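You operate a simulated robot arm through the tools that you are given. There is no shell and no other tool.

The job below is to be done with a simulated robot arm. You get a single attempt, and the scene is never put back.

TASK
Put the yellow pellet jar from the desk top on the round board on the middle pallet and the red pellet jar on top of the small brown carton there. Stack the orange ticket pad from the desk top on top of the cream ticket pad. Put the hand roller on the desk top away on the proofing end of the ink bench. Take the flask and put it on the square board on the middle pallet. Take the carton marked "CLIPS 16 mm" from the top of the left wall shelf and put it on the top of the cleaning bench. Any order will do. Set down upright: pellet jar, hand roller, flask.

Only the result counts: the job must be done as asked and must still hold three seconds after the hand-in. Knocking over, shifting, dropping, spilling or breaking anything else fails it.

THE ROBOT
A 7-joint arm with a two-finger gripper on a trunk, on a base that moves. Base frame: it is fixed to the floor where the robot stands at the start and does not move with it; the origin is under the middle of the robot, x ahead of it, y to its left, z up. Units: mm, degrees, N and s.
With the tool pointing down near the work surface it reaches from about 100 to 520 mm from the robot's upright axis, wherever it stands. Its first joint turns from -143.0 to 143.0 degrees. Places, roughly: carton [6500, 500, 1250]; flask (8x8x26 cm) [-3400, -300, 600]; hand roller (7x7x8 cm) [-2500, -2200, 800]; pellet jar [-2500, -1750, 750]; proofing end of the ink bench [4200, 6600, 800]; round board on the middle pallet [-1100, 500, 600]; small brown carton [-2500, -2000, 750]; square board on the middle pallet [-700, 800, 700]; ticket pad [-2500, -1750, 750]; top of the cleaning bench [6500, 3500, 800]. Payload 1.47 kg.
The tool frame sits at the grasp point between the pads (the TCP): z along the fingers, y along the line on which they close. The tips reach 16 mm beyond it. The gripper opens to 87 mm; its body begins 55 mm behind the TCP.
Orientation is told as [roll, pitch, yaw] about the base's x, y, z axes, in that order, counted from this pose: with the fingers straight down and closing along the base's y, the tool's x points along the base's -x, its y along +y and its z along -z.

THE INTERFACE
- The arm moves only by the tool arm_command. Its argument "rows" is a list of rows, each a list of 3 entries, a list of its own where there are three numbers: the shift along the base's x, y, z in units of 30 mm (1.0 is 30 mm), then the turn, a rotation vector about the base's x, y, z in units of 6 degrees (1.0 is 6 degrees), then the gripper command, from -1 (fully open) to 1 (shut), values between in proportion. In form: [[[tx, ty, tz], [rx, ry, rz], hand], ...]. A call has 1 to 20 rows; each row shifts and turns the commanded pose from where the row before left it. A call with a number of a shift or a turn outside -1 to 1 is refused whole. Rows are played at 5 a second. More than 50 mm and 8.6 degrees between two rows, or a gripper value outside its range, and nothing of the call is played. A pose out of reach is approached as far as the arm can. The call stops where the force on the tool passes 40 N (or 10 N more than at its start, if that is more) or the arm is blocked; 0.2 s more then pass. Each finger travels about 45 mm/s and halts on what it meets, pressing with about 28 N; the grip force reading is that of the motor and also rises with nothing between the fingers. The clock runs only during rows and for 0.2 s after the last one: add rows that do not move to give the fingers time. The reply holds the time, the measured pose of the TCP, the force on the tool along the base axes, the opening and the grip force, in the units named above and with some noise, with the torque about the TCP (base axes, N m) and any sound that the robot's microphone picked up.
- Cameras (640 x 400 px; columns grow to the right, rows downward): "scene" is now at [152.9, 1.8, 1567.3]; the picture's right is [0.01, -1.00, 0.00], its down [-0.66, -0.01, -0.75] and it looks along [0.75, 0.01, -0.66] (base axes); focal length 291 px, centre (320, 200). "wrist" rides on the gripper at [73, 12, -90] in the tool frame; the picture's right is [-0.16, 0.99, 0.00], its down [-0.72, -0.12, -0.68] and it looks along [-0.67, -0.11, 0.73] (tool axes); focal length 247 px, centre (320, 200). There is no depth. A picture from a camera that has moved, and an enlarged one, comes with that camera's place and axes in the base frame and with its lens.
- snapshot(camera): a new picture of that camera. The clock stands still meanwhile.
- move_column(by): slides the trunk up (or, below 0, down) by that many mm; the arm and the scene camera ride with it, the base frame stays. It gives what a move gives, with no picture.
- roll_base(legs): drives the robot by 1 to 6 legs, each [ahead, left, turn to the left] in mm, mm and degrees, along the robot's own axes; the way and the turn of a leg run together, so that a leg with both is an arc; at most 1500 mm and 180 degrees a leg. The arm and the cameras ride along, it lands a little off, and it stops where it bumps. It gives what a move gives.
- turn_head(pan, tilt): turns the head with the scene camera to pan (to the left, within 86 degrees either way) and tilt (down, from -29 to 69), counted from straight ahead of the robot. It gives what a move gives.
- inspect(camera, box): a new picture of the part [left, top, right, bottom] of that camera's present view, enlarged. The clock stands still meanwhile.
- close_job(): hands the job in; it is judged then, once.

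Nothing tells you exact positions but the pictures and the camera data. Unless the task says otherwise, let go and move clear before handing in.

The tools are called after ">>>" as name(argument=value, ...) on one line, values as JSON. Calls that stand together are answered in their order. arm_command: Moves the arm, as the interface text tells. Its arguments: {"type":"object","properties":{"rows":{"type":"array","items":{"type":"array"}}},"required":["rows"]} The other tools are called the same way: move_column (by) moves the trunk up or down; roll_base (legs) drives the base; turn_head (pan, tilt) turns the head that bears the scene camera; snapshot (camera) takes a picture; inspect (camera, box) takes an enlarged picture of a part of a camera's view; close_job () hands the job in.

At the start:

```text
time_s: 0.0
eef_pos: [419.5, -110.8, 1043.8]
orientation: [-0.1, 0.0, -0.1]
force: [-0.5, 0.0, 0.3]
moment: [0.04, 0.0, -0.02]
gripper_width: 86.9
grasp_force: 0.1
trunk travel left (down, up): [-900.0, 340.0]
robot x, y, heading: [-0.8, 2.2, -0.1]
head pan, tilt (commanded): [0.8, 41.4]
```

scene: 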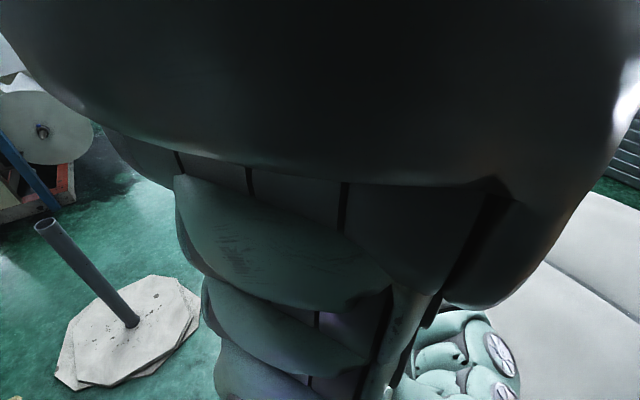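
wrist: 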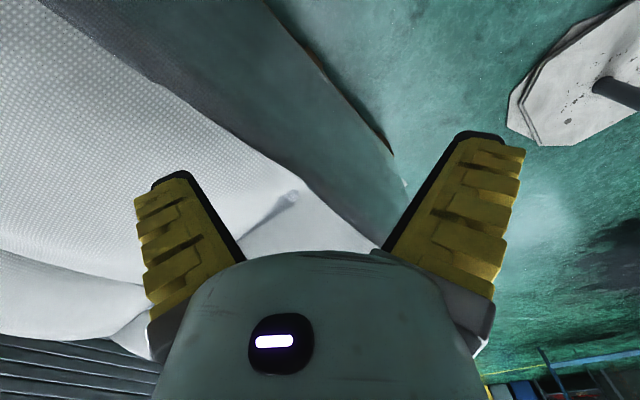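

The arm blocks most of the forward view, so I can't place anything yet. I'll look around with the head to learn the room's layout before driving.

>>> turn_head(pan=80, tilt=15)

>>> snapshot(camera="scene")

>>> turn_head(pan=-80, tilt=15)

>>> snapshot(camera="scene")

>>> turn_head(pan=0, tilt=0)

>>> snapshot(camera="scene")

```text
time_s: 1.5
eef_pos: [418.9, -111.5, 1043.7]
orientation: [-0.1, 0.0, -0.1]
force: [0.3, 0.0, -0.1]
moment: [-0.01, 0.01, -0.03]
gripper_width: 87.0
grasp_force: 0.1
trunk travel left (down, up): [-900.0, 340.0]
robot x, y, heading: [2.5, -4.6, -0.0]
head pan, tilt (commanded): [80.0, 15.0]
```

```text
taken
camera scene: at [152.1, 29.2, 1576.9], right [0.32, -0.95, 0.0], down [-0.54, -0.19, -0.82], along [0.78, 0.27, -0.57], focal length 291 px, centre (320, 200)
```

scene: 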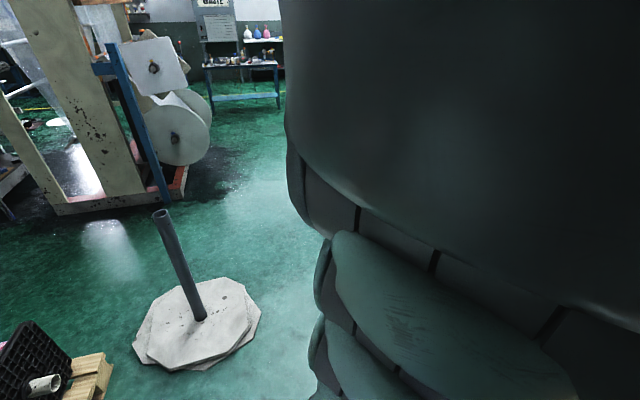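

```text
time_s: 4.0
eef_pos: [418.8, -110.7, 1043.7]
orientation: [0.1, 0.0, 0.0]
force: [-0.1, -0.2, 0.6]
moment: [0.01, 0.02, -0.04]
gripper_width: 87.0
grasp_force: 0.1
trunk travel left (down, up): [-900.0, 340.0]
robot x, y, heading: [0.1, -3.6, 0.0]
head pan, tilt (commanded): [-80.0, 15.0]
```

```text
taken
camera scene: at [85.1, -91.4, 1608.9], right [-0.98, -0.17, 0.0], down [-0.05, 0.25, -0.97], along [0.17, -0.95, -0.26], focal length 291 px, centre (320, 200)
```

scene: 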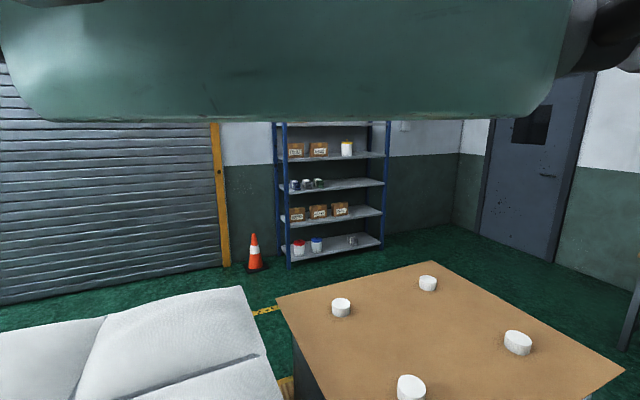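

```text
time_s: 5.5
eef_pos: [419.4, -109.1, 1044.3]
orientation: [0.0, 0.0, 0.0]
force: [-0.4, 0.4, 0.1]
moment: [0.0, 0.03, -0.05]
gripper_width: 87.0
grasp_force: 0.0
trunk travel left (down, up): [-900.0, 340.0]
robot x, y, heading: [2.6, 2.8, 0.3]
head pan, tilt (commanded): [0.0, 0.0]
```

```text
taken
camera scene: at [158.8, -2.9, 1632.7], right [-0.04, -1.0, 0.0], down [0.0, 0.0, -1.0], along [1.0, -0.04, 0.0], focal length 291 px, centre (320, 200)
```

scene: 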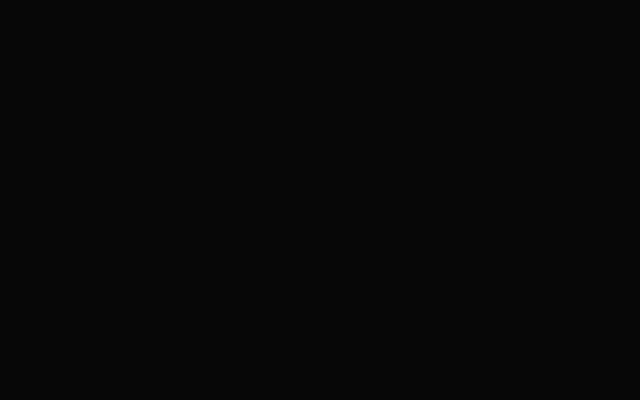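

The head had not settled yet when I took those pictures. I'll repeat the turns so it settles and I get full views to the left and right.

>>> turn_head(pan=85, tilt=15)

>>> turn_head(pan=85, tilt=15)

>>> snapshot(camera="scene")

>>> turn_head(pan=50, tilt=20)

>>> turn_head(pan=50, tilt=20)

>>> snapshot(camera="scene")

```text
time_s: 7.1
eef_pos: [418.8, -110.1, 1044.1]
orientation: [0.0, 0.0, 0.0]
force: [0.1, 0.5, 0.3]
moment: [0.02, 0.03, 0.01]
gripper_width: 86.9
grasp_force: 0.0
trunk travel left (down, up): [-900.0, 340.0]
robot x, y, heading: [-1.0, 0.9, 0.0]
head pan, tilt (commanded): [85.0, 15.0]
```

```text
time_s: 7.7
eef_pos: [419.6, -110.8, 1044.2]
orientation: [0.0, 0.0, 0.0]
force: [0.5, -0.2, 0.3]
moment: [0.01, -0.01, -0.03]
gripper_width: 87.0
grasp_force: 0.1
trunk travel left (down, up): [-900.0, 340.0]
robot x, y, heading: [2.3, -1.0, 0.0]
head pan, tilt (commanded): [85.0, 15.0]
```

```text
taken
camera scene: at [76.9, 93.6, 1608.9], right [1.0, -0.09, 0.0], down [-0.02, -0.26, -0.97], along [0.08, 0.96, -0.26], focal length 291 px, centre (320, 200)
```

scene: 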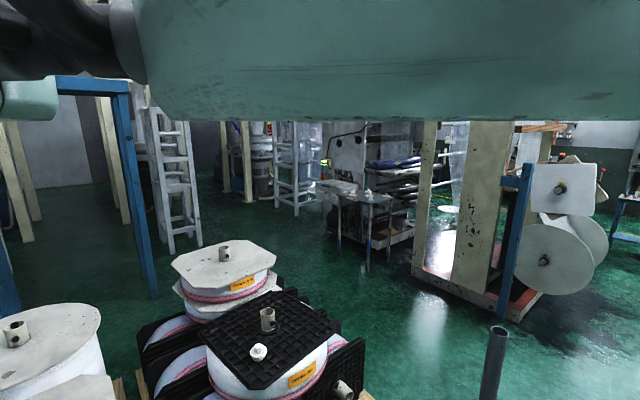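

```text
time_s: 8.7
eef_pos: [419.6, -110.2, 1043.2]
orientation: [0.0, -0.1, 0.0]
force: [-0.1, -0.2, -0.6]
moment: [0.01, -0.03, -0.01]
gripper_width: 87.1
grasp_force: 0.1
trunk travel left (down, up): [-900.0, 340.0]
robot x, y, heading: [-4.5, -0.2, 0.1]
head pan, tilt (commanded): [50.0, 20.0]
```

```text
time_s: 9.3
eef_pos: [420.1, -109.7, 1043.8]
orientation: [0.0, 0.0, 0.0]
force: [-0.4, -0.7, 0.3]
moment: [-0.02, -0.02, -0.02]
gripper_width: 87.2
grasp_force: 0.1
trunk travel left (down, up): [-900.0, 340.0]
robot x, y, heading: [1.2, -2.2, -0.1]
head pan, tilt (commanded): [50.0, 20.0]
```

```text
taken
camera scene: at [121.7, 77.3, 1601.8], right [0.82, -0.57, 0.0], down [-0.19, -0.27, -0.94], along [0.54, 0.78, -0.33], focal length 291 px, centre (320, 200)
```

scene: 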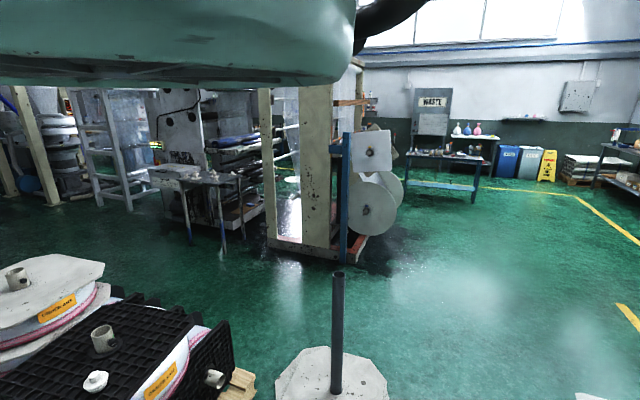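

I see pallets with reels to my left, a brown-topped crate to my right and a padded white item ahead right. My targets are mostly behind me, so I'll turn left in place, away from the white item, and look.

>>> roll_base(legs=[[0, 0, 90]])

>>> turn_head(pan=60, tilt=20)

>>> turn_head(pan=60, tilt=20)

>>> snapshot(camera="scene")

>>> snapshot(camera="wrist")

```text
time_s: 13.4
eef_pos: [125.0, 414.7, 1043.0]
orientation: [0.0, 0.0, 88.0]
force: [0.2, 0.1, 0.5]
moment: [0.0, 0.01, 0.0]
gripper_width: 87.1
grasp_force: 0.0
trunk travel left (down, up): [-900.0, 340.0]
robot x, y, heading: [1.8, 1.1, 87.9]
head pan, tilt (commanded): [50.0, 20.0]
```

```text
time_s: 14.2
eef_pos: [124.2, 415.6, 1043.4]
orientation: [0.0, 0.0, 87.9]
force: [-0.1, 0.6, 0.1]
moment: [-0.03, -0.01, -0.01]
gripper_width: 86.9
grasp_force: 0.0
trunk travel left (down, up): [-900.0, 340.0]
robot x, y, heading: [2.4, 2.9, 88.0]
head pan, tilt (commanded): [60.0, 20.0]
```

```text
time_s: 14.8
eef_pos: [124.9, 416.3, 1042.7]
orientation: [0.0, 0.0, 88.0]
force: [-0.5, 0.2, -0.2]
moment: [0.04, -0.05, 0.01]
gripper_width: 86.9
grasp_force: 0.0
trunk travel left (down, up): [-900.0, 340.0]
robot x, y, heading: [0.1, -0.6, 88.0]
head pan, tilt (commanded): [60.0, 20.0]
```

```text
taken
camera scene: at [-77.7, 119.9, 1600.7], right [0.53, 0.85, 0.0], down [0.29, -0.18, -0.94], along [-0.8, 0.5, -0.34], focal length 291 px, centre (320, 200)
```

scene: 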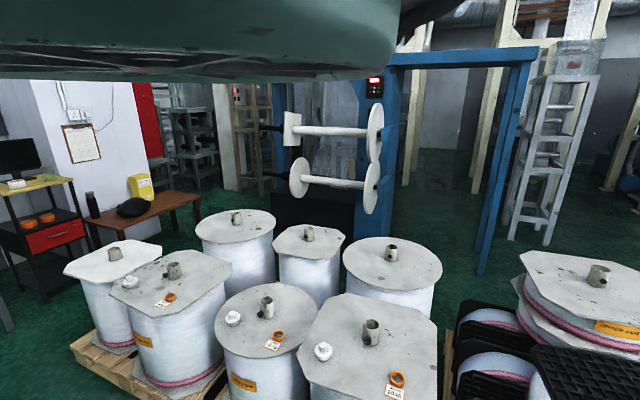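

```text
taken
camera wrist: at [109.4, 343.3, 1134.7], right [-0.98, 0.19, 0.0], down [0.14, 0.72, 0.68], along [0.13, 0.67, -0.73], focal length 247 px, centre (320, 200)
```

wrist: 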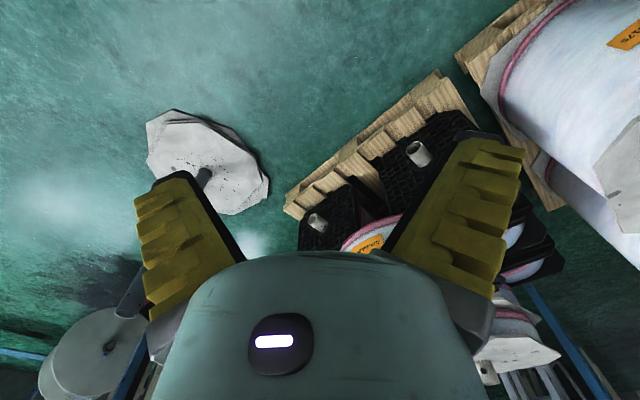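

I can see the middle pallet: the square board is near [-730, 760] and the round board near [-1180, 500]. The flask is the dark bottle on the low brown table, about [-3480, -350]. The arm blocks the camera's forward view, so I'll lower the hand here, where the space in front is free, to see if that opens it up.

>>> arm_command(rows=[[[0, 0, -1], [0, 0, 0], -1], [[0, 0, -1], [0, 0, 0], -1], [[0, 0, -1], [0, 0, 0], -1], [[0, 0, -1], [0, 0, 0], -1], [[0, 0, -1], [0, 0, 0], -1], [[0, 0, -1], [0, 0, 0], -1], [[0, 0, -1], [0, 0, 0], -1], [[0, 0, -1], [0, 0, 0], -1], [[0, 0, -1], [0, 0, 0], -1], [[0, 0, -1], [0, 0, 0], -1]])

>>> turn_head(pan=0, tilt=30)

>>> turn_head(pan=0, tilt=30)

>>> snapshot(camera="scene")

```text
time_s: 17.0
eef_pos: [125.0, 413.4, 821.7]
orientation: [0.0, -0.1, 88.0]
force: [0.4, 0.4, -0.4]
moment: [-0.04, 0.01, 0.04]
gripper_width: 86.9
grasp_force: 0.0
out of reach, approached as far as the arm can: row 8, 9, 10
trunk travel left (down, up): [-900.0, 340.0]
robot x, y, heading: [0.8, 0.5, 87.9]
head pan, tilt (commanded): [60.0, 20.0]
```

```text
time_s: 18.3
eef_pos: [124.3, 413.1, 820.6]
orientation: [0.0, -0.1, 88.0]
force: [-0.2, -0.3, -0.7]
moment: [0.02, 0.01, 0.0]
gripper_width: 86.8
grasp_force: 0.1
trunk travel left (down, up): [-900.0, 340.0]
robot x, y, heading: [-1.7, -1.3, 87.9]
head pan, tilt (commanded): [0.0, 30.0]
```

```text
time_s: 18.9
eef_pos: [124.3, 412.2, 821.0]
orientation: [0.0, 0.0, 88.0]
force: [0.4, 0.2, 0.5]
moment: [0.02, 0.0, 0.0]
gripper_width: 87.1
grasp_force: 0.0
trunk travel left (down, up): [-900.0, 340.0]
robot x, y, heading: [-1.5, -1.0, 88.2]
head pan, tilt (commanded): [0.0, 30.0]
```

```text
taken
camera scene: at [-72.8, 124.9, 1591.1], right [0.59, 0.81, 0.0], down [0.35, -0.26, -0.9], along [-0.72, 0.53, -0.44], focal length 291 px, centre (320, 200)
```

scene: 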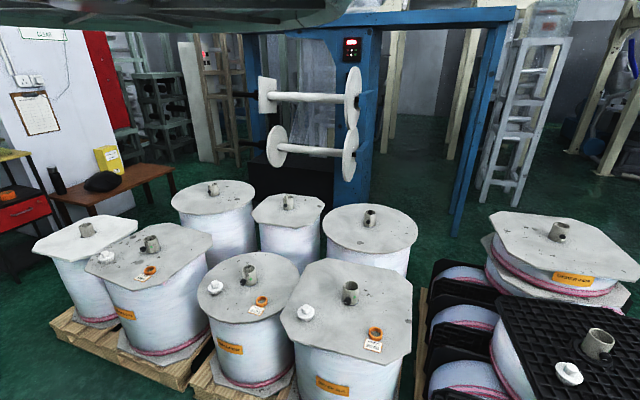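

The hand reaches no lower than about 820 mm at this trunk height. The head has stopped short of its commanded pan, so I'll check whether it's lagging or blocked.

>>> turn_head(pan=0, tilt=45)

>>> snapshot(camera="scene")

```text
time_s: 19.6
eef_pos: [124.4, 412.5, 821.5]
orientation: [0.0, 0.0, 88.0]
force: [-0.5, 0.2, -0.4]
moment: [0.02, -0.04, -0.01]
gripper_width: 86.9
grasp_force: 0.0
trunk travel left (down, up): [-900.0, 340.0]
robot x, y, heading: [2.6, -1.6, 88.0]
head pan, tilt (commanded): [0.0, 45.0]
```

```text
taken
camera scene: at [-67.3, 120.7, 1569.2], right [0.59, 0.81, 0.0], down [0.52, -0.38, -0.77], along [-0.62, 0.45, -0.64], focal length 291 px, centre (320, 200)
```

scene: 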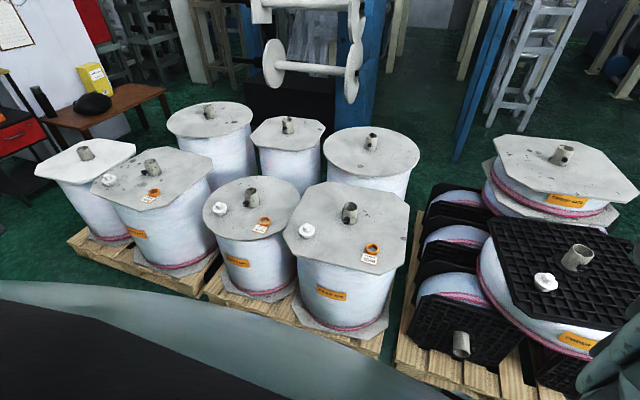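

The arm itself blocks the head's pan, but this view shows the middle pallet well. I'll zoom in on the two boards and on the table with the flask.

>>> inspect(camera="scene", box=[180, 150, 420, 300])

>>> inspect(camera="scene", box=[0, 50, 200, 175])

```text
2.67 times, centred on (300, 225) of scene
camera zoom: at [-67.3, 120.7, 1569.2], right [0.59, 0.81, 0.0], down [0.52, -0.38, -0.77], along [-0.62, 0.45, -0.64], focal length 777 px, centre (373, 133)
```

zoom: 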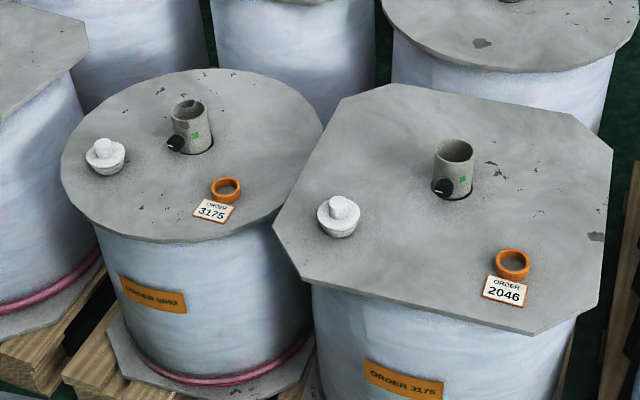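

```text
3.20 times, centred on (100, 112) of scene
camera zoom: at [-67.3, 120.7, 1569.2], right [0.59, 0.81, 0.0], down [0.52, -0.38, -0.77], along [-0.62, 0.45, -0.64], focal length 932 px, centre (1024, 480)
```

zoom: 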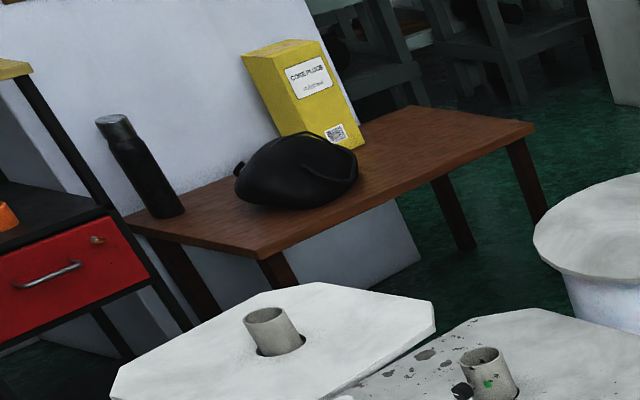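

The boards each hold a hub, a white cap and an orange ring, with free space between them. Next I'll turn to face -x and look toward the desk at about [-2500, -2000].

>>> roll_base(legs=[[0, 0, 92]])

>>> turn_head(pan=55, tilt=25)

>>> snapshot(camera="scene")

>>> turn_head(pan=86, tilt=35)

>>> snapshot(camera="scene")

>>> snapshot(camera="wrist")

```text
time_s: 23.9
eef_pos: [-416.6, 115.5, 820.9]
orientation: [0.0, 0.1, 179.2]
force: [-0.7, 0.5, -0.4]
moment: [0.01, 0.02, 0.01]
gripper_width: 86.9
grasp_force: 0.0
trunk travel left (down, up): [-900.0, 340.0]
robot x, y, heading: [-1.5, -0.3, 179.1]
head pan, tilt (commanded): [0.0, 45.0]
```

```text
time_s: 25.1
eef_pos: [-414.5, 115.8, 821.0]
orientation: [0.0, 0.0, 179.1]
force: [0.3, 0.0, 0.0]
moment: [0.0, -0.01, -0.01]
gripper_width: 87.0
grasp_force: 0.1
trunk travel left (down, up): [-900.0, 340.0]
robot x, y, heading: [-1.5, 1.4, 179.4]
head pan, tilt (commanded): [55.0, 25.0]
```

```text
taken
camera scene: at [-123.8, -73.8, 1591.6], right [-0.82, 0.57, 0.0], down [0.25, 0.35, -0.9], along [-0.52, -0.74, -0.43], focal length 291 px, centre (320, 200)
```

scene: 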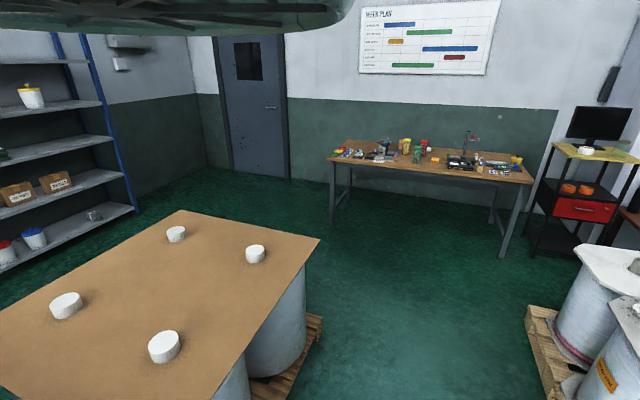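

```text
time_s: 26.1
eef_pos: [-414.9, 116.1, 821.6]
orientation: [0.1, 0.1, 179.3]
force: [0.1, 0.2, -0.1]
moment: [-0.02, 0.02, 0.01]
gripper_width: 86.8
grasp_force: 0.1
trunk travel left (down, up): [-900.0, 340.0]
robot x, y, heading: [2.5, -1.3, 178.9]
head pan, tilt (commanded): [85.9, 35.0]
```

```text
taken
camera scene: at [-78.8, -86.1, 1576.9], right [-1.0, 0.09, 0.0], down [0.05, 0.57, -0.82], along [-0.07, -0.82, -0.57], focal length 291 px, centre (320, 200)
```

scene: 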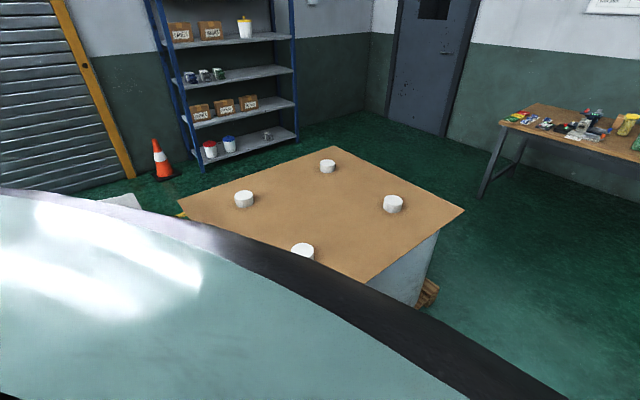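

```text
taken
camera wrist: at [-343.8, 103.5, 911.7], right [-0.17, -0.99, 0.0], down [-0.72, 0.13, 0.68], along [-0.67, 0.12, -0.73], focal length 247 px, centre (320, 200)
```

wrist: 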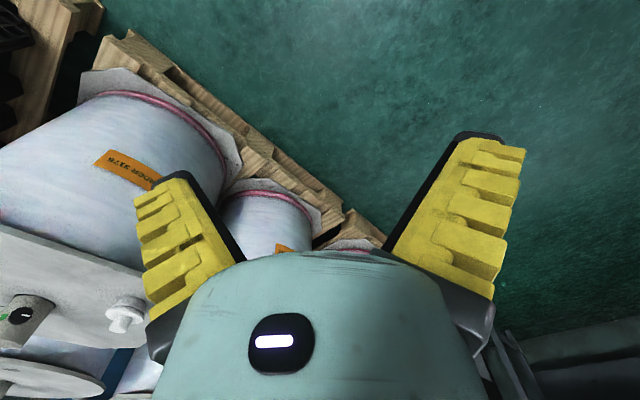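

The desk stands at an angle along the back wall, with its front edge from about [-1765, -2275] to [-2665, -860]. I'll look back at it and zoom in on what's there.

>>> turn_head(pan=55, tilt=25)

>>> inspect(camera="scene", box=[320, 120, 540, 200])

>>> inspect(camera="scene", box=[500, 100, 640, 280])

```text
time_s: 27.1
eef_pos: [-414.7, 116.0, 820.9]
orientation: [-0.1, 0.0, 179.2]
force: [0.3, 0.3, -0.3]
moment: [0.01, 0.0, 0.0]
gripper_width: 87.1
grasp_force: 0.1
trunk travel left (down, up): [-900.0, 340.0]
robot x, y, heading: [-3.8, -0.6, 179.1]
head pan, tilt (commanded): [55.0, 25.0]
```

```text
2.91 times, centred on (430, 160) of scene
camera zoom: at [-123.9, -73.8, 1592.2], right [-0.82, 0.57, 0.0], down [0.24, 0.35, -0.9], along [-0.52, -0.74, -0.43], focal length 847 px, centre (0, 316)
```

zoom: 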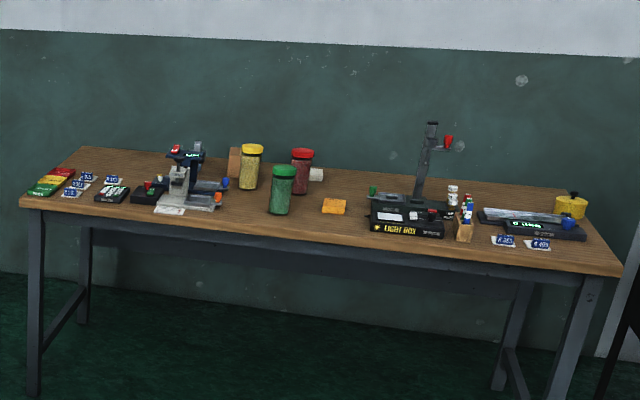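

```text
2.22 times, centred on (570, 190) of scene
camera zoom: at [-123.9, -73.8, 1592.2], right [-0.82, 0.57, 0.0], down [0.24, 0.35, -0.9], along [-0.52, -0.74, -0.43], focal length 647 px, centre (-236, 222)
```

zoom: 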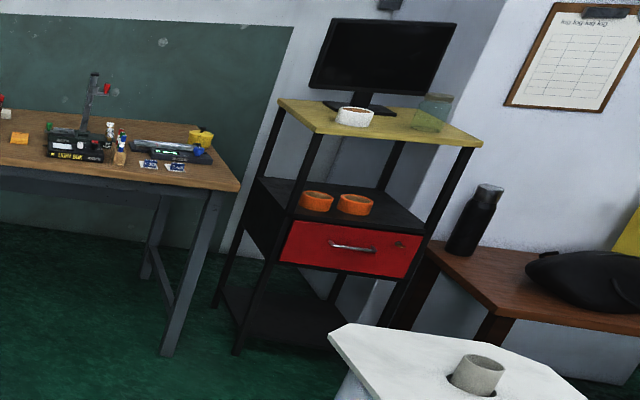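

On the desk are yellow, red and green jars, an orange pad, a small brown carton and other equipment. The room is turned about 33° from my frame. I'll turn to face the desk squarely and drive down the aisle between the crate and the pallets.

>>> roll_base(legs=[[0, 0, 34], [1400, 0, 0]])

>>> turn_head(pan=0, tilt=45)

>>> snapshot(camera="scene")

>>> snapshot(camera="wrist")

```text
time_s: 35.8
eef_pos: [-1590.5, -937.2, 820.8]
orientation: [0.0, -0.1, -145.6]
force: [0.1, -0.4, -0.2]
moment: [-0.01, 0.02, -0.02]
gripper_width: 87.2
grasp_force: 0.0
trunk travel left (down, up): [-900.0, 340.0]
robot x, y, heading: [-1184.4, -795.3, -145.6]
head pan, tilt (commanded): [55.0, 25.0]
```

```text
time_s: 37.0
eef_pos: [-1590.3, -938.1, 821.9]
orientation: [0.0, -0.1, -145.7]
force: [-0.8, -0.4, 0.2]
moment: [0.01, -0.01, -0.03]
gripper_width: 86.7
grasp_force: 0.0
trunk travel left (down, up): [-900.0, 340.0]
robot x, y, heading: [-1182.7, -790.7, -145.8]
head pan, tilt (commanded): [0.0, 45.0]
```

```text
taken
camera scene: at [-1242.6, -917.5, 1569.0], right [-1.0, 0.0, 0.0], down [0.0, 0.65, -0.76], along [0.0, -0.76, -0.65], focal length 291 px, centre (320, 200)
```

scene: 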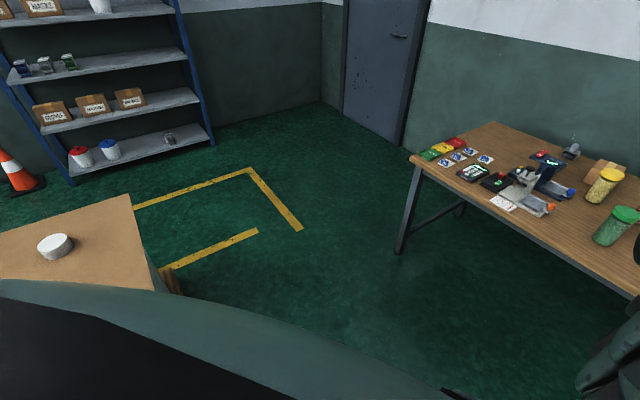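

```text
taken
camera wrist: at [-1524.7, -906.2, 911.7], right [0.43, -0.9, 0.0], down [-0.66, -0.31, 0.68], along [-0.62, -0.29, -0.73], focal length 247 px, centre (320, 200)
```

wrist: 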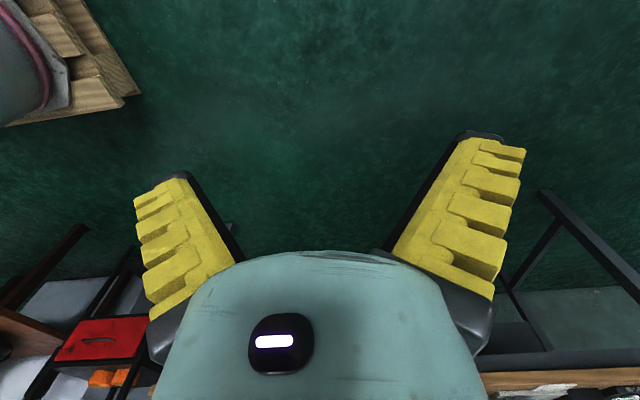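

I'm now about 1.3 m from the desk edge at heading -145.7°. Before going closer I want to see my own base footprint, so I'll look steeply down.

>>> turn_head(pan=86, tilt=69)

>>> snapshot(camera="scene")

>>> turn_head(pan=58, tilt=30)

>>> inspect(camera="scene", box=[400, 120, 640, 270])

```text
time_s: 38.6
eef_pos: [-1589.1, -939.0, 819.9]
orientation: [-0.1, 0.0, -145.7]
force: [0.2, 0.3, 0.0]
moment: [0.0, -0.01, 0.02]
gripper_width: 86.8
grasp_force: 0.1
trunk travel left (down, up): [-900.0, 340.0]
robot x, y, heading: [-1183.7, -793.1, -145.7]
head pan, tilt (commanded): [85.9, 68.8]
```

```text
taken
camera scene: at [-1214.7, -880.9, 1533.2], right [-0.86, -0.5, 0.0], down [-0.47, 0.81, -0.36], along [0.18, -0.31, -0.93], focal length 291 px, centre (320, 200)
```

scene: 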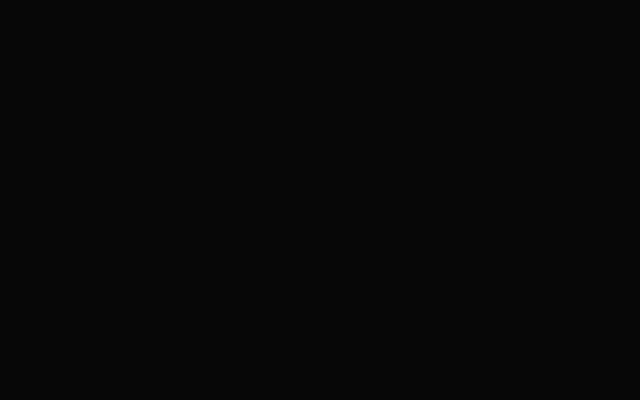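

```text
time_s: 39.7
eef_pos: [-1588.6, -937.9, 821.3]
orientation: [0.0, 0.0, -145.8]
force: [-0.5, -1.0, 0.0]
moment: [0.01, 0.01, 0.02]
gripper_width: 87.0
grasp_force: 0.0
trunk travel left (down, up): [-900.0, 340.0]
robot x, y, heading: [-1181.6, -792.8, -145.7]
head pan, tilt (commanded): [58.0, 30.0]
```

```text
2.67 times, centred on (520, 195) of scene
camera zoom: at [-1239.2, -922.9, 1584.6], right [-1.0, -0.04, 0.0], down [-0.02, 0.5, -0.87], along [0.04, -0.86, -0.5], focal length 777 px, centre (-213, 213)
```

zoom: 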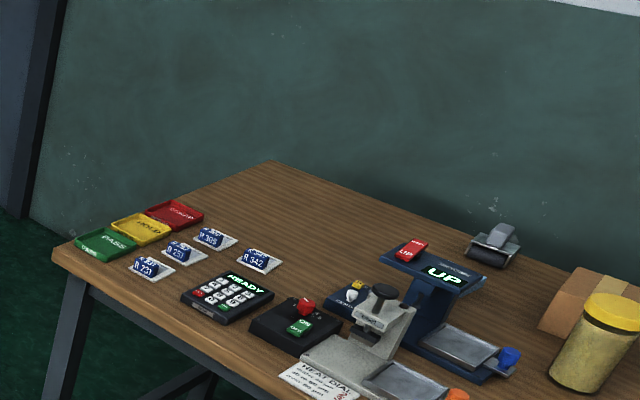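

The hand roller is behind the equipment near the wall side of the desk, around [-2520, -2200], about 670 mm in from the front edge. I need to know how far the arm reaches, so I'll test it here in free space.

>>> arm_command(rows=[[[0, 0, 1], [0, 0, 0], -1], [[0, 0, 1], [0, 0, 0], -1], [[0, 0, 1], [0, 0, 0], -1], [[0, 0, 1], [0, 0, 0], -1], [[0, 0, 1], [0, 0, 0], -1], [[0, 0, 1], [0, 0, 0], -1], [[-0.826, -0.563, 0], [0, 0, 0], -1], [[-0.826, -0.563, 0], [0, 0, 0], -1], [[-0.826, -0.563, 0], [0, 0, 0], -1], [[-0.826, -0.563, 0], [0, 0, 0], -1], [[-0.826, -0.563, 0], [0, 0, 0], -1], [[-0.826, -0.563, 0], [0, 0, 0], -1], [[-0.826, -0.563, 0], [0, 0, 0], -1], [[-0.826, -0.563, 0], [0, 0, 0], -1]])

```text
time_s: 42.7
eef_pos: [-1778.8, -1065.8, 999.7]
orientation: [0.0, 0.4, -145.6]
force: [0.5, 0.6, -0.7]
moment: [-0.03, 0.03, -0.01]
gripper_width: 86.9
grasp_force: 0.0
out of reach, approached as far as the arm can: row 14
trunk travel left (down, up): [-900.0, 340.0]
robot x, y, heading: [-1181.6, -793.7, -145.6]
head pan, tilt (commanded): [58.0, 30.0]
```

With the tool pointing down, the arm reaches about 656 mm at z=1000. The shoulder is overhead, so lowering the trunk gives more reach at desk height. I'll tilt the wrist back to see my base footprint before going close to the desk.

>>> arm_command(rows=[[[0.826, 0.563, 0], [0, 0, 0], -1], [[0.826, 0.563, 0], [0, 0, 0], -1], [[0.826, 0.563, 0], [0, 0, 0], -1], [[0.826, 0.563, 0], [0.563, -0.826, 0], -1], [[0.826, 0.563, 0], [0.563, -0.826, 0], -1], [[0, 0, 0], [0.563, -0.826, 0], -1], [[0, 0, 0], [0.563, -0.826, 0], -1], [[0, 0, 0], [0.563, -0.826, 0], -1], [[0, 0, 0], [0.563, -0.826, 0], -1], [[0, 0, 0], [0.563, -0.826, 0], -1], [[0, 0, 0], [0.563, -0.826, 0], -1], [[0, 0, 0], [0.563, -0.826, 0], -1], [[0, 0, 0], [0, 0, 0], -1]])

>>> snapshot(camera="wrist")

>>> turn_head(pan=0, tilt=45)

>>> snapshot(camera="scene")

```text
time_s: 45.5
eef_pos: [-1600.8, -1002.6, 1035.6]
orientation: [0.6, 50.7, -145.6]
force: [0.0, -0.8, -0.3]
moment: [0.02, 0.0, 0.0]
gripper_width: 87.0
grasp_force: 0.1
out of reach, approached as far as the arm can: row 10, 11, 12
trunk travel left (down, up): [-900.0, 340.0]
robot x, y, heading: [-1182.3, -791.0, -145.9]
head pan, tilt (commanded): [58.0, 30.0]
```

```text
taken
camera wrist: at [-1615.1, -1024.4, 1150.0], right [0.47, -0.88, -0.12], down [-0.88, -0.45, -0.13], along [0.06, 0.16, -0.98], focal length 247 px, centre (320, 200)
```

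wrist: 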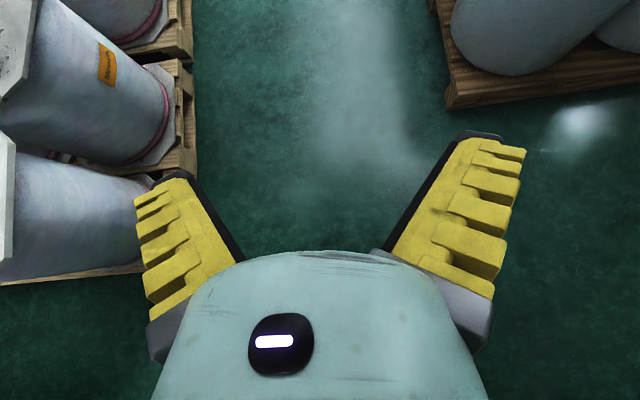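

```text
time_s: 46.8
eef_pos: [-1600.3, -1003.6, 1034.9]
orientation: [0.5, 50.7, -145.5]
force: [0.3, 0.4, -0.4]
moment: [0.01, 0.0, 0.01]
gripper_width: 87.0
grasp_force: 0.1
trunk travel left (down, up): [-900.0, 340.0]
robot x, y, heading: [-1182.4, -794.2, -145.7]
head pan, tilt (commanded): [0.0, 45.0]
```

```text
taken
camera scene: at [-1242.5, -917.2, 1568.5], right [-1.0, 0.0, 0.0], down [0.0, 0.65, -0.76], along [0.0, -0.76, -0.65], focal length 291 px, centre (320, 200)
```

scene: 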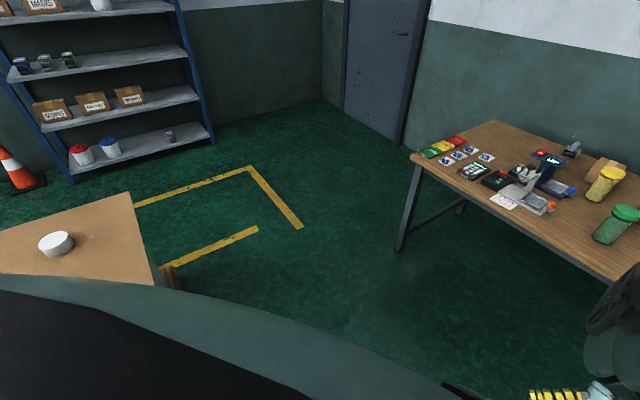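

The wrist camera doesn't show my base at all, so I'll have to keep a cautious clearance. I'll level the tool again and drive closer, stopping about 500 mm short of the desk edge.

>>> arm_command(rows=[[[0, 0, 0], [-0.563, 0.826, 0], -1], [[0, 0, 0], [-0.563, 0.826, 0], -1], [[0, 0, 0], [-0.563, 0.826, 0], -1], [[0, 0, 0], [-0.563, 0.826, 0], -1], [[0, 0, 0], [-0.563, 0.826, 0], -1], [[0, 0, 0], [-0.563, 0.826, 0], -1], [[0, 0, 0], [-0.563, 0.826, 0], -1], [[0, 0, 0], [-0.563, 0.826, 0], -1], [[0, 0, 0], [-0.25, 0.37, 0], -1], [[0, 0, 0], [0, 0, 0], -1]])

>>> roll_base(legs=[[700, 0, 0]])

>>> snapshot(camera="wrist")

>>> snapshot(camera="scene")

```text
time_s: 49.0
eef_pos: [-1648.6, -1020.2, 982.9]
orientation: [0.4, 0.0, -145.6]
force: [0.4, 0.3, -0.1]
moment: [-0.03, -0.02, 0.01]
gripper_width: 87.1
grasp_force: 0.0
out of reach, approached as far as the arm can: row 5, 6, 7, 8, 9
trunk travel left (down, up): [-900.0, 340.0]
robot x, y, heading: [-1188.2, -792.7, -145.7]
head pan, tilt (commanded): [0.0, 45.0]
```

```text
time_s: 52.8
eef_pos: [-2227.1, -1409.9, 983.1]
orientation: [0.5, 0.1, -145.9]
force: [-0.4, 0.2, -0.3]
moment: [-0.02, 0.03, 0.07]
gripper_width: 87.2
grasp_force: 0.0
trunk travel left (down, up): [-900.0, 340.0]
robot x, y, heading: [-1760.7, -1183.0, -146.1]
head pan, tilt (commanded): [0.0, 45.0]
```

```text
taken
camera wrist: at [-2161.5, -1378.7, 1073.9], right [0.42, -0.91, 0.01], down [-0.67, -0.31, 0.68], along [-0.61, -0.29, -0.73], focal length 247 px, centre (320, 200)
```

wrist: 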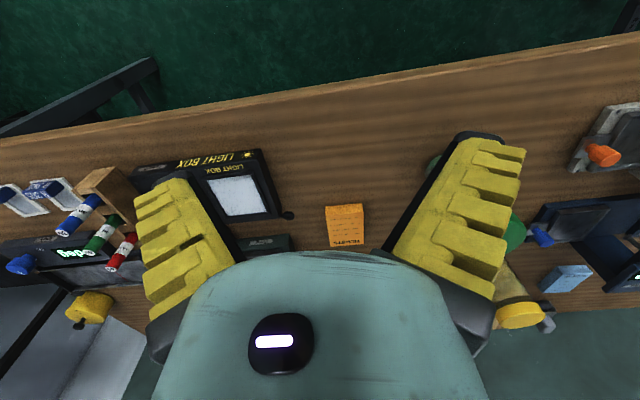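

```text
taken
camera scene: at [-1819.5, -1305.3, 1561.3], right [-1.0, 0.0, 0.0], down [0.0, 0.71, -0.7], along [0.0, -0.7, -0.71], focal length 291 px, centre (320, 200)
```

scene: 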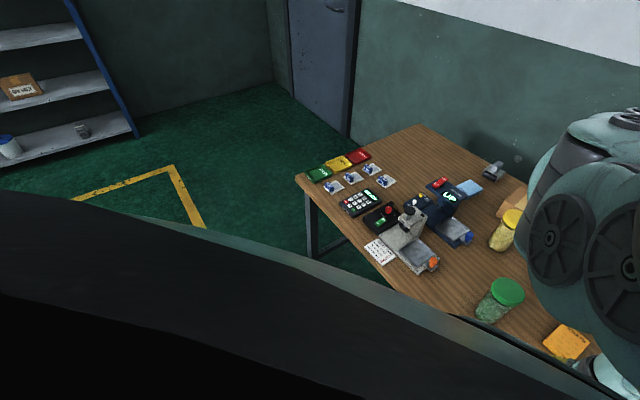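

I can see the desk from the wrist now: orange pad, light box, green jar, yellow jar lid and a light-blue pad. I'll raise the hand and move it forward for a better overview, looking for the cream pad, red jar and carton.

>>> arm_command(rows=[[[0, 0, 1], [0, 0, 0], -1], [[0, 0, 1], [0, 0, 0], -1], [[0, 0, 1], [0, 0, 0], -1], [[0, 0, 1], [0, 0, 0], -1], [[0, 0, 1], [0, 0, 0], -1], [[0, 0, 1], [0, 0, 0], -1], [[-0.3, -0.95, 0], [0, 0, 0], -1], [[-0.3, -0.95, 0], [0, 0, 0], -1], [[-0.3, -0.95, 0], [0, 0, 0], -1], [[-0.3, -0.95, 0], [0, 0, 0], -1]])

>>> snapshot(camera="wrist")

>>> snapshot(camera="scene")

```text
time_s: 55.0
eef_pos: [-2340.4, -1541.6, 1070.1]
orientation: [0.6, 0.0, -146.0]
force: [0.1, 1.1, -0.5]
moment: [-0.03, -0.02, -0.02]
gripper_width: 87.0
grasp_force: 0.0
out of reach, approached as far as the arm can: row 1, 2, 3, 4, 5, 6
trunk travel left (down, up): [-900.0, 340.0]
robot x, y, heading: [-1758.8, -1184.0, -145.9]
head pan, tilt (commanded): [0.0, 45.0]
```

```text
taken
camera wrist: at [-2275.9, -1510.3, 1161.4], right [0.42, -0.91, 0.01], down [-0.67, -0.31, 0.68], along [-0.61, -0.29, -0.74], focal length 247 px, centre (320, 200)
```

wrist: 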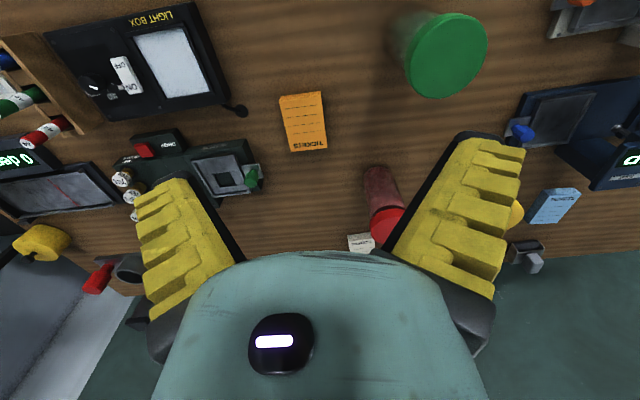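

```text
taken
camera scene: at [-1819.5, -1306.1, 1562.7], right [-1.0, 0.0, 0.0], down [0.0, 0.7, -0.71], along [0.0, -0.71, -0.7], focal length 291 px, centre (320, 200)
```

scene: 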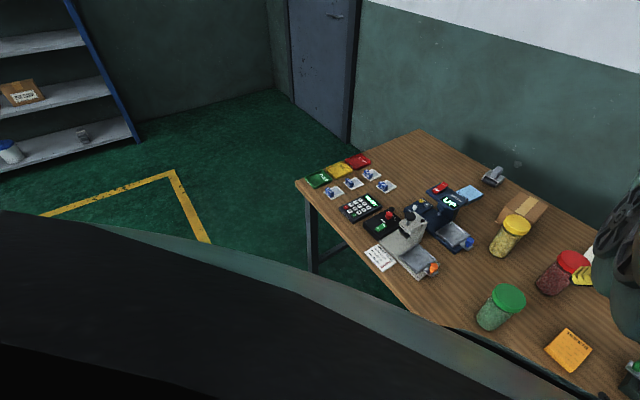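

I've now found everything on the desk. The red jar is near [-2505, -1745], the orange pad near [-2457, -1565], the cream pad near the wall at about [-2710, -1834] and the roller near [-2528, -2226]. To get more reach at desk height, I'll raise the hand relative to the trunk, then lower the trunk.

>>> arm_command(rows=[[[0, 0, 1], [0, 0, 0], -1], [[0, 0, 1], [0, 0, 0], -1], [[0, 0, 1], [0, 0, 0], -1], [[0, 0, 1], [0, 0, 0], -1], [[0, 0, 1], [0, 0, 0], -1], [[0, 0, 1], [0, 0, 0], -1], [[0, 0, 1], [0, 0, 0], -1], [[0, 0, 1], [0, 0, 0], -1], [[0, 0, 1], [0, 0, 0], -1], [[0, 0, 1], [0, 0, 0], -1]])

>>> snapshot(camera="scene")

```text
time_s: 57.2
eef_pos: [-2344.1, -1543.1, 1371.6]
orientation: [0.5, 0.1, -145.8]
force: [-1.0, -1.2, 0.0]
moment: [0.0, 0.01, 0.01]
gripper_width: 87.2
grasp_force: 0.0
out of reach, approached as far as the arm can: row 6
trunk travel left (down, up): [-900.0, 340.0]
robot x, y, heading: [-1762.3, -1188.1, -146.0]
head pan, tilt (commanded): [0.0, 45.0]
```

```text
taken
camera scene: at [-1819.5, -1305.3, 1561.4], right [-1.0, 0.0, 0.0], down [0.0, 0.71, -0.7], along [0.0, -0.7, -0.71], focal length 291 px, centre (320, 200)
```

scene: 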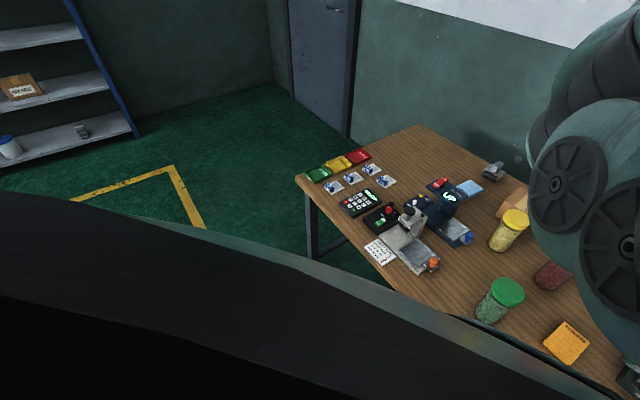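

The hand is at z≈1370 and clear of everything. I'll lower the trunk 350 mm, which puts the hand at about z 1020 above the desk, and look again.

>>> move_column(by=-350)

>>> snapshot(camera="wrist")

>>> snapshot(camera="scene")

```text
time_s: 60.6
eef_pos: [-2344.5, -1541.4, 1020.8]
orientation: [0.4, 0.1, -145.9]
force: [0.3, -0.3, -0.2]
moment: [0.0, 0.0, 0.03]
gripper_width: 87.1
grasp_force: 0.1
trunk travel left (down, up): [-550.0, 690.0]
robot x, y, heading: [-1758.7, -1185.8, -146.1]
head pan, tilt (commanded): [0.0, 45.0]
```

```text
taken
camera wrist: at [-2279.7, -1510.4, 1112.4], right [0.42, -0.91, 0.01], down [-0.67, -0.31, 0.68], along [-0.61, -0.29, -0.73], focal length 247 px, centre (320, 200)
```

wrist: 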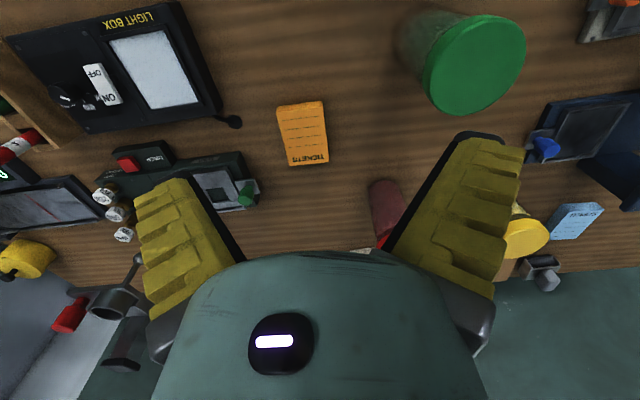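

```text
taken
camera scene: at [-1819.6, -1305.4, 1211.5], right [-1.0, 0.0, 0.0], down [0.0, 0.71, -0.7], along [0.0, -0.7, -0.71], focal length 291 px, centre (320, 200)
```

scene: 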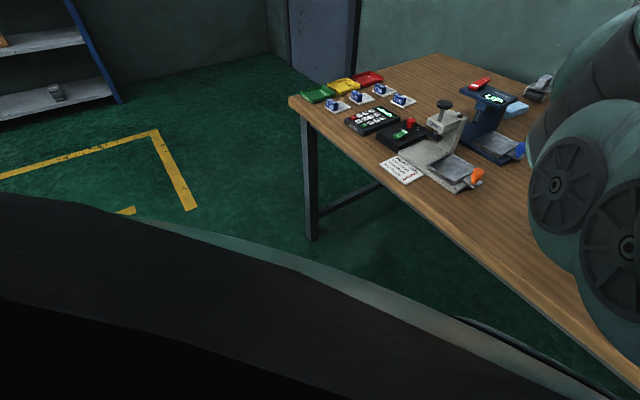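

The hand is clear over the desk. I'll check how far forward it reaches at this trunk height and look at the back of the desk on the way.

>>> arm_command(rows=[[[-0.829, -0.559, 0], [0, 0, 0], -1], [[-0.829, -0.559, 0], [0, 0, 0], -1], [[-0.829, -0.559, 0], [0, 0, 0], -1], [[-0.829, -0.559, 0], [0, 0, 0], -1], [[-0.829, -0.559, 0], [0, 0, 0], -1], [[-0.829, -0.559, 0], [0, 0, 0], -1], [[-0.829, -0.559, 0], [0, 0, 0], -1], [[-0.829, -0.559, 0], [0, 0, 0], -1]])

>>> snapshot(camera="wrist")

```text
time_s: 62.4
eef_pos: [-2394.7, -1576.1, 1022.1]
orientation: [0.5, 0.1, -145.9]
force: [-0.2, 0.1, -0.1]
moment: [0.0, 0.02, -0.02]
gripper_width: 87.3
grasp_force: 0.0
out of reach, approached as far as the arm can: row 3, 4, 5, 6, 7, 8
trunk travel left (down, up): [-550.0, 690.0]
robot x, y, heading: [-1762.1, -1186.4, -146.2]
head pan, tilt (commanded): [0.0, 45.0]
```

```text
taken
camera wrist: at [-2329.5, -1542.9, 1113.1], right [0.42, -0.91, 0.01], down [-0.67, -0.31, 0.68], along [-0.61, -0.29, -0.73], focal length 247 px, centre (320, 200)
```

wrist: 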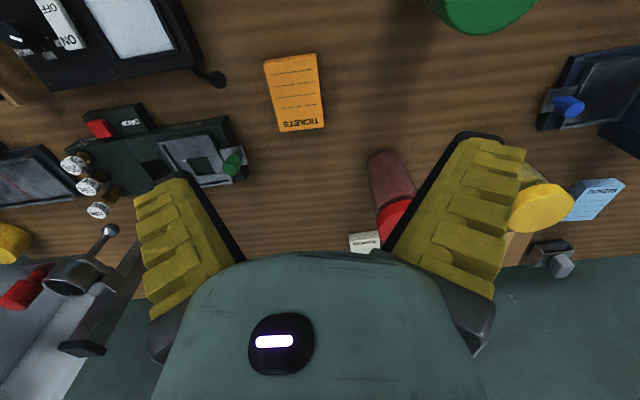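

With the tool down, the arm reaches at most about 743 mm, so I must stand nearer the desk. I'll creep forward in small steps, with the hand well above everything on it.

>>> roll_base(legs=[[100, 0, 0]])

>>> roll_base(legs=[[60, 0, 0]])

```text
time_s: 63.6
eef_pos: [-2477.4, -1631.7, 1022.8]
orientation: [0.5, 0.0, -145.9]
force: [1.0, 0.5, -1.0]
moment: [0.01, -0.05, -0.02]
gripper_width: 87.0
grasp_force: 0.0
trunk travel left (down, up): [-550.0, 690.0]
robot x, y, heading: [-1843.1, -1238.1, -145.9]
head pan, tilt (commanded): [0.0, 45.0]
```

```text
time_s: 64.5
eef_pos: [-2526.9, -1664.4, 1021.8]
orientation: [0.5, -0.1, -145.8]
force: [-0.4, -0.7, 0.1]
moment: [0.02, 0.01, -0.01]
gripper_width: 87.1
grasp_force: 0.0
trunk travel left (down, up): [-550.0, 690.0]
robot x, y, heading: [-1892.9, -1272.6, -146.1]
head pan, tilt (commanded): [0.0, 45.0]
```

No bump so far, and I'm about 377 mm from the desk edge. I'll check both cameras before going further.

>>> snapshot(camera="scene")

>>> snapshot(camera="wrist")

```text
taken
camera scene: at [-1951.9, -1395.6, 1212.7], right [-1.0, 0.0, 0.0], down [0.0, 0.7, -0.71], along [0.0, -0.71, -0.7], focal length 291 px, centre (320, 200)
```

scene: 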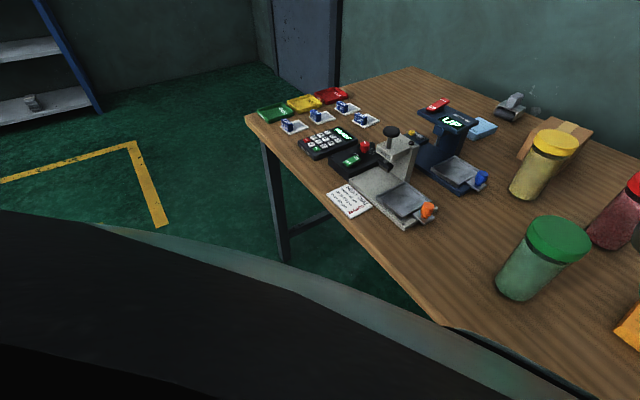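

```text
taken
camera wrist: at [-2461.8, -1632.7, 1113.6], right [0.42, -0.91, 0.01], down [-0.67, -0.31, 0.68], along [-0.61, -0.29, -0.73], focal length 247 px, centre (320, 200)
```

wrist: 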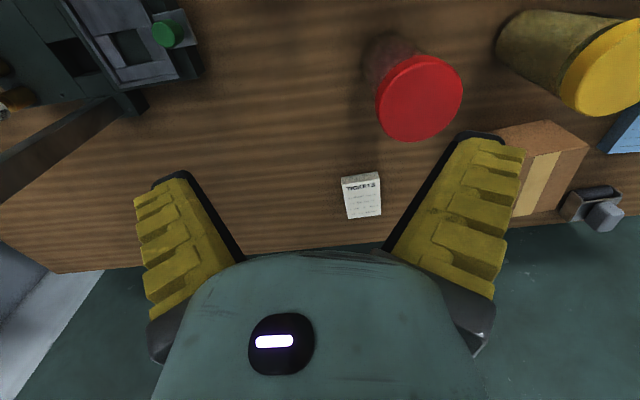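

Now I can see everything clearly: cream pad, red jar, yellow jar, small taped carton and the roller by the wall. I'll creep closer in 50 mm steps, watching for contact.

>>> roll_base(legs=[[50, 0, 0]])

>>> roll_base(legs=[[50, 0, 0]])

>>> snapshot(camera="scene")

```text
time_s: 65.5
eef_pos: [-2569.5, -1693.2, 1023.2]
orientation: [0.6, 0.0, -145.8]
force: [0.3, 0.8, 0.0]
moment: [0.0, -0.02, -0.01]
gripper_width: 87.0
grasp_force: 0.1
trunk travel left (down, up): [-550.0, 690.0]
robot x, y, heading: [-1933.5, -1302.2, -145.5]
head pan, tilt (commanded): [0.0, 45.0]
```

```text
time_s: 66.4
eef_pos: [-2611.2, -1720.9, 1023.1]
orientation: [0.4, 0.0, -145.6]
force: [0.3, -1.3, -0.2]
moment: [-0.02, -0.02, -0.02]
gripper_width: 87.1
grasp_force: 0.1
trunk travel left (down, up): [-550.0, 690.0]
robot x, y, heading: [-1978.4, -1328.6, -146.0]
head pan, tilt (commanded): [0.0, 45.0]
```

```text
taken
camera scene: at [-2035.4, -1452.2, 1212.7], right [-1.0, 0.0, 0.0], down [0.0, 0.7, -0.71], along [0.0, -0.71, -0.7], focal length 291 px, centre (320, 200)
```

scene: 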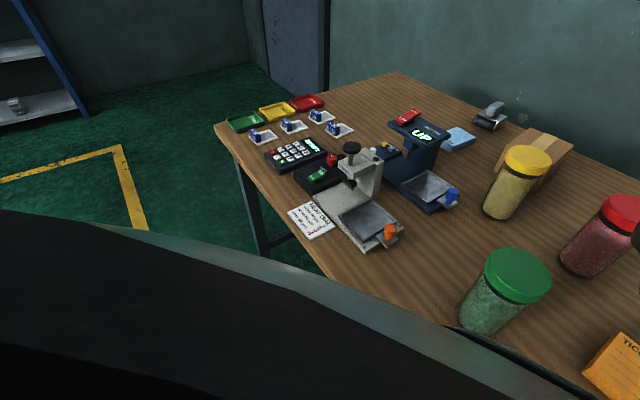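

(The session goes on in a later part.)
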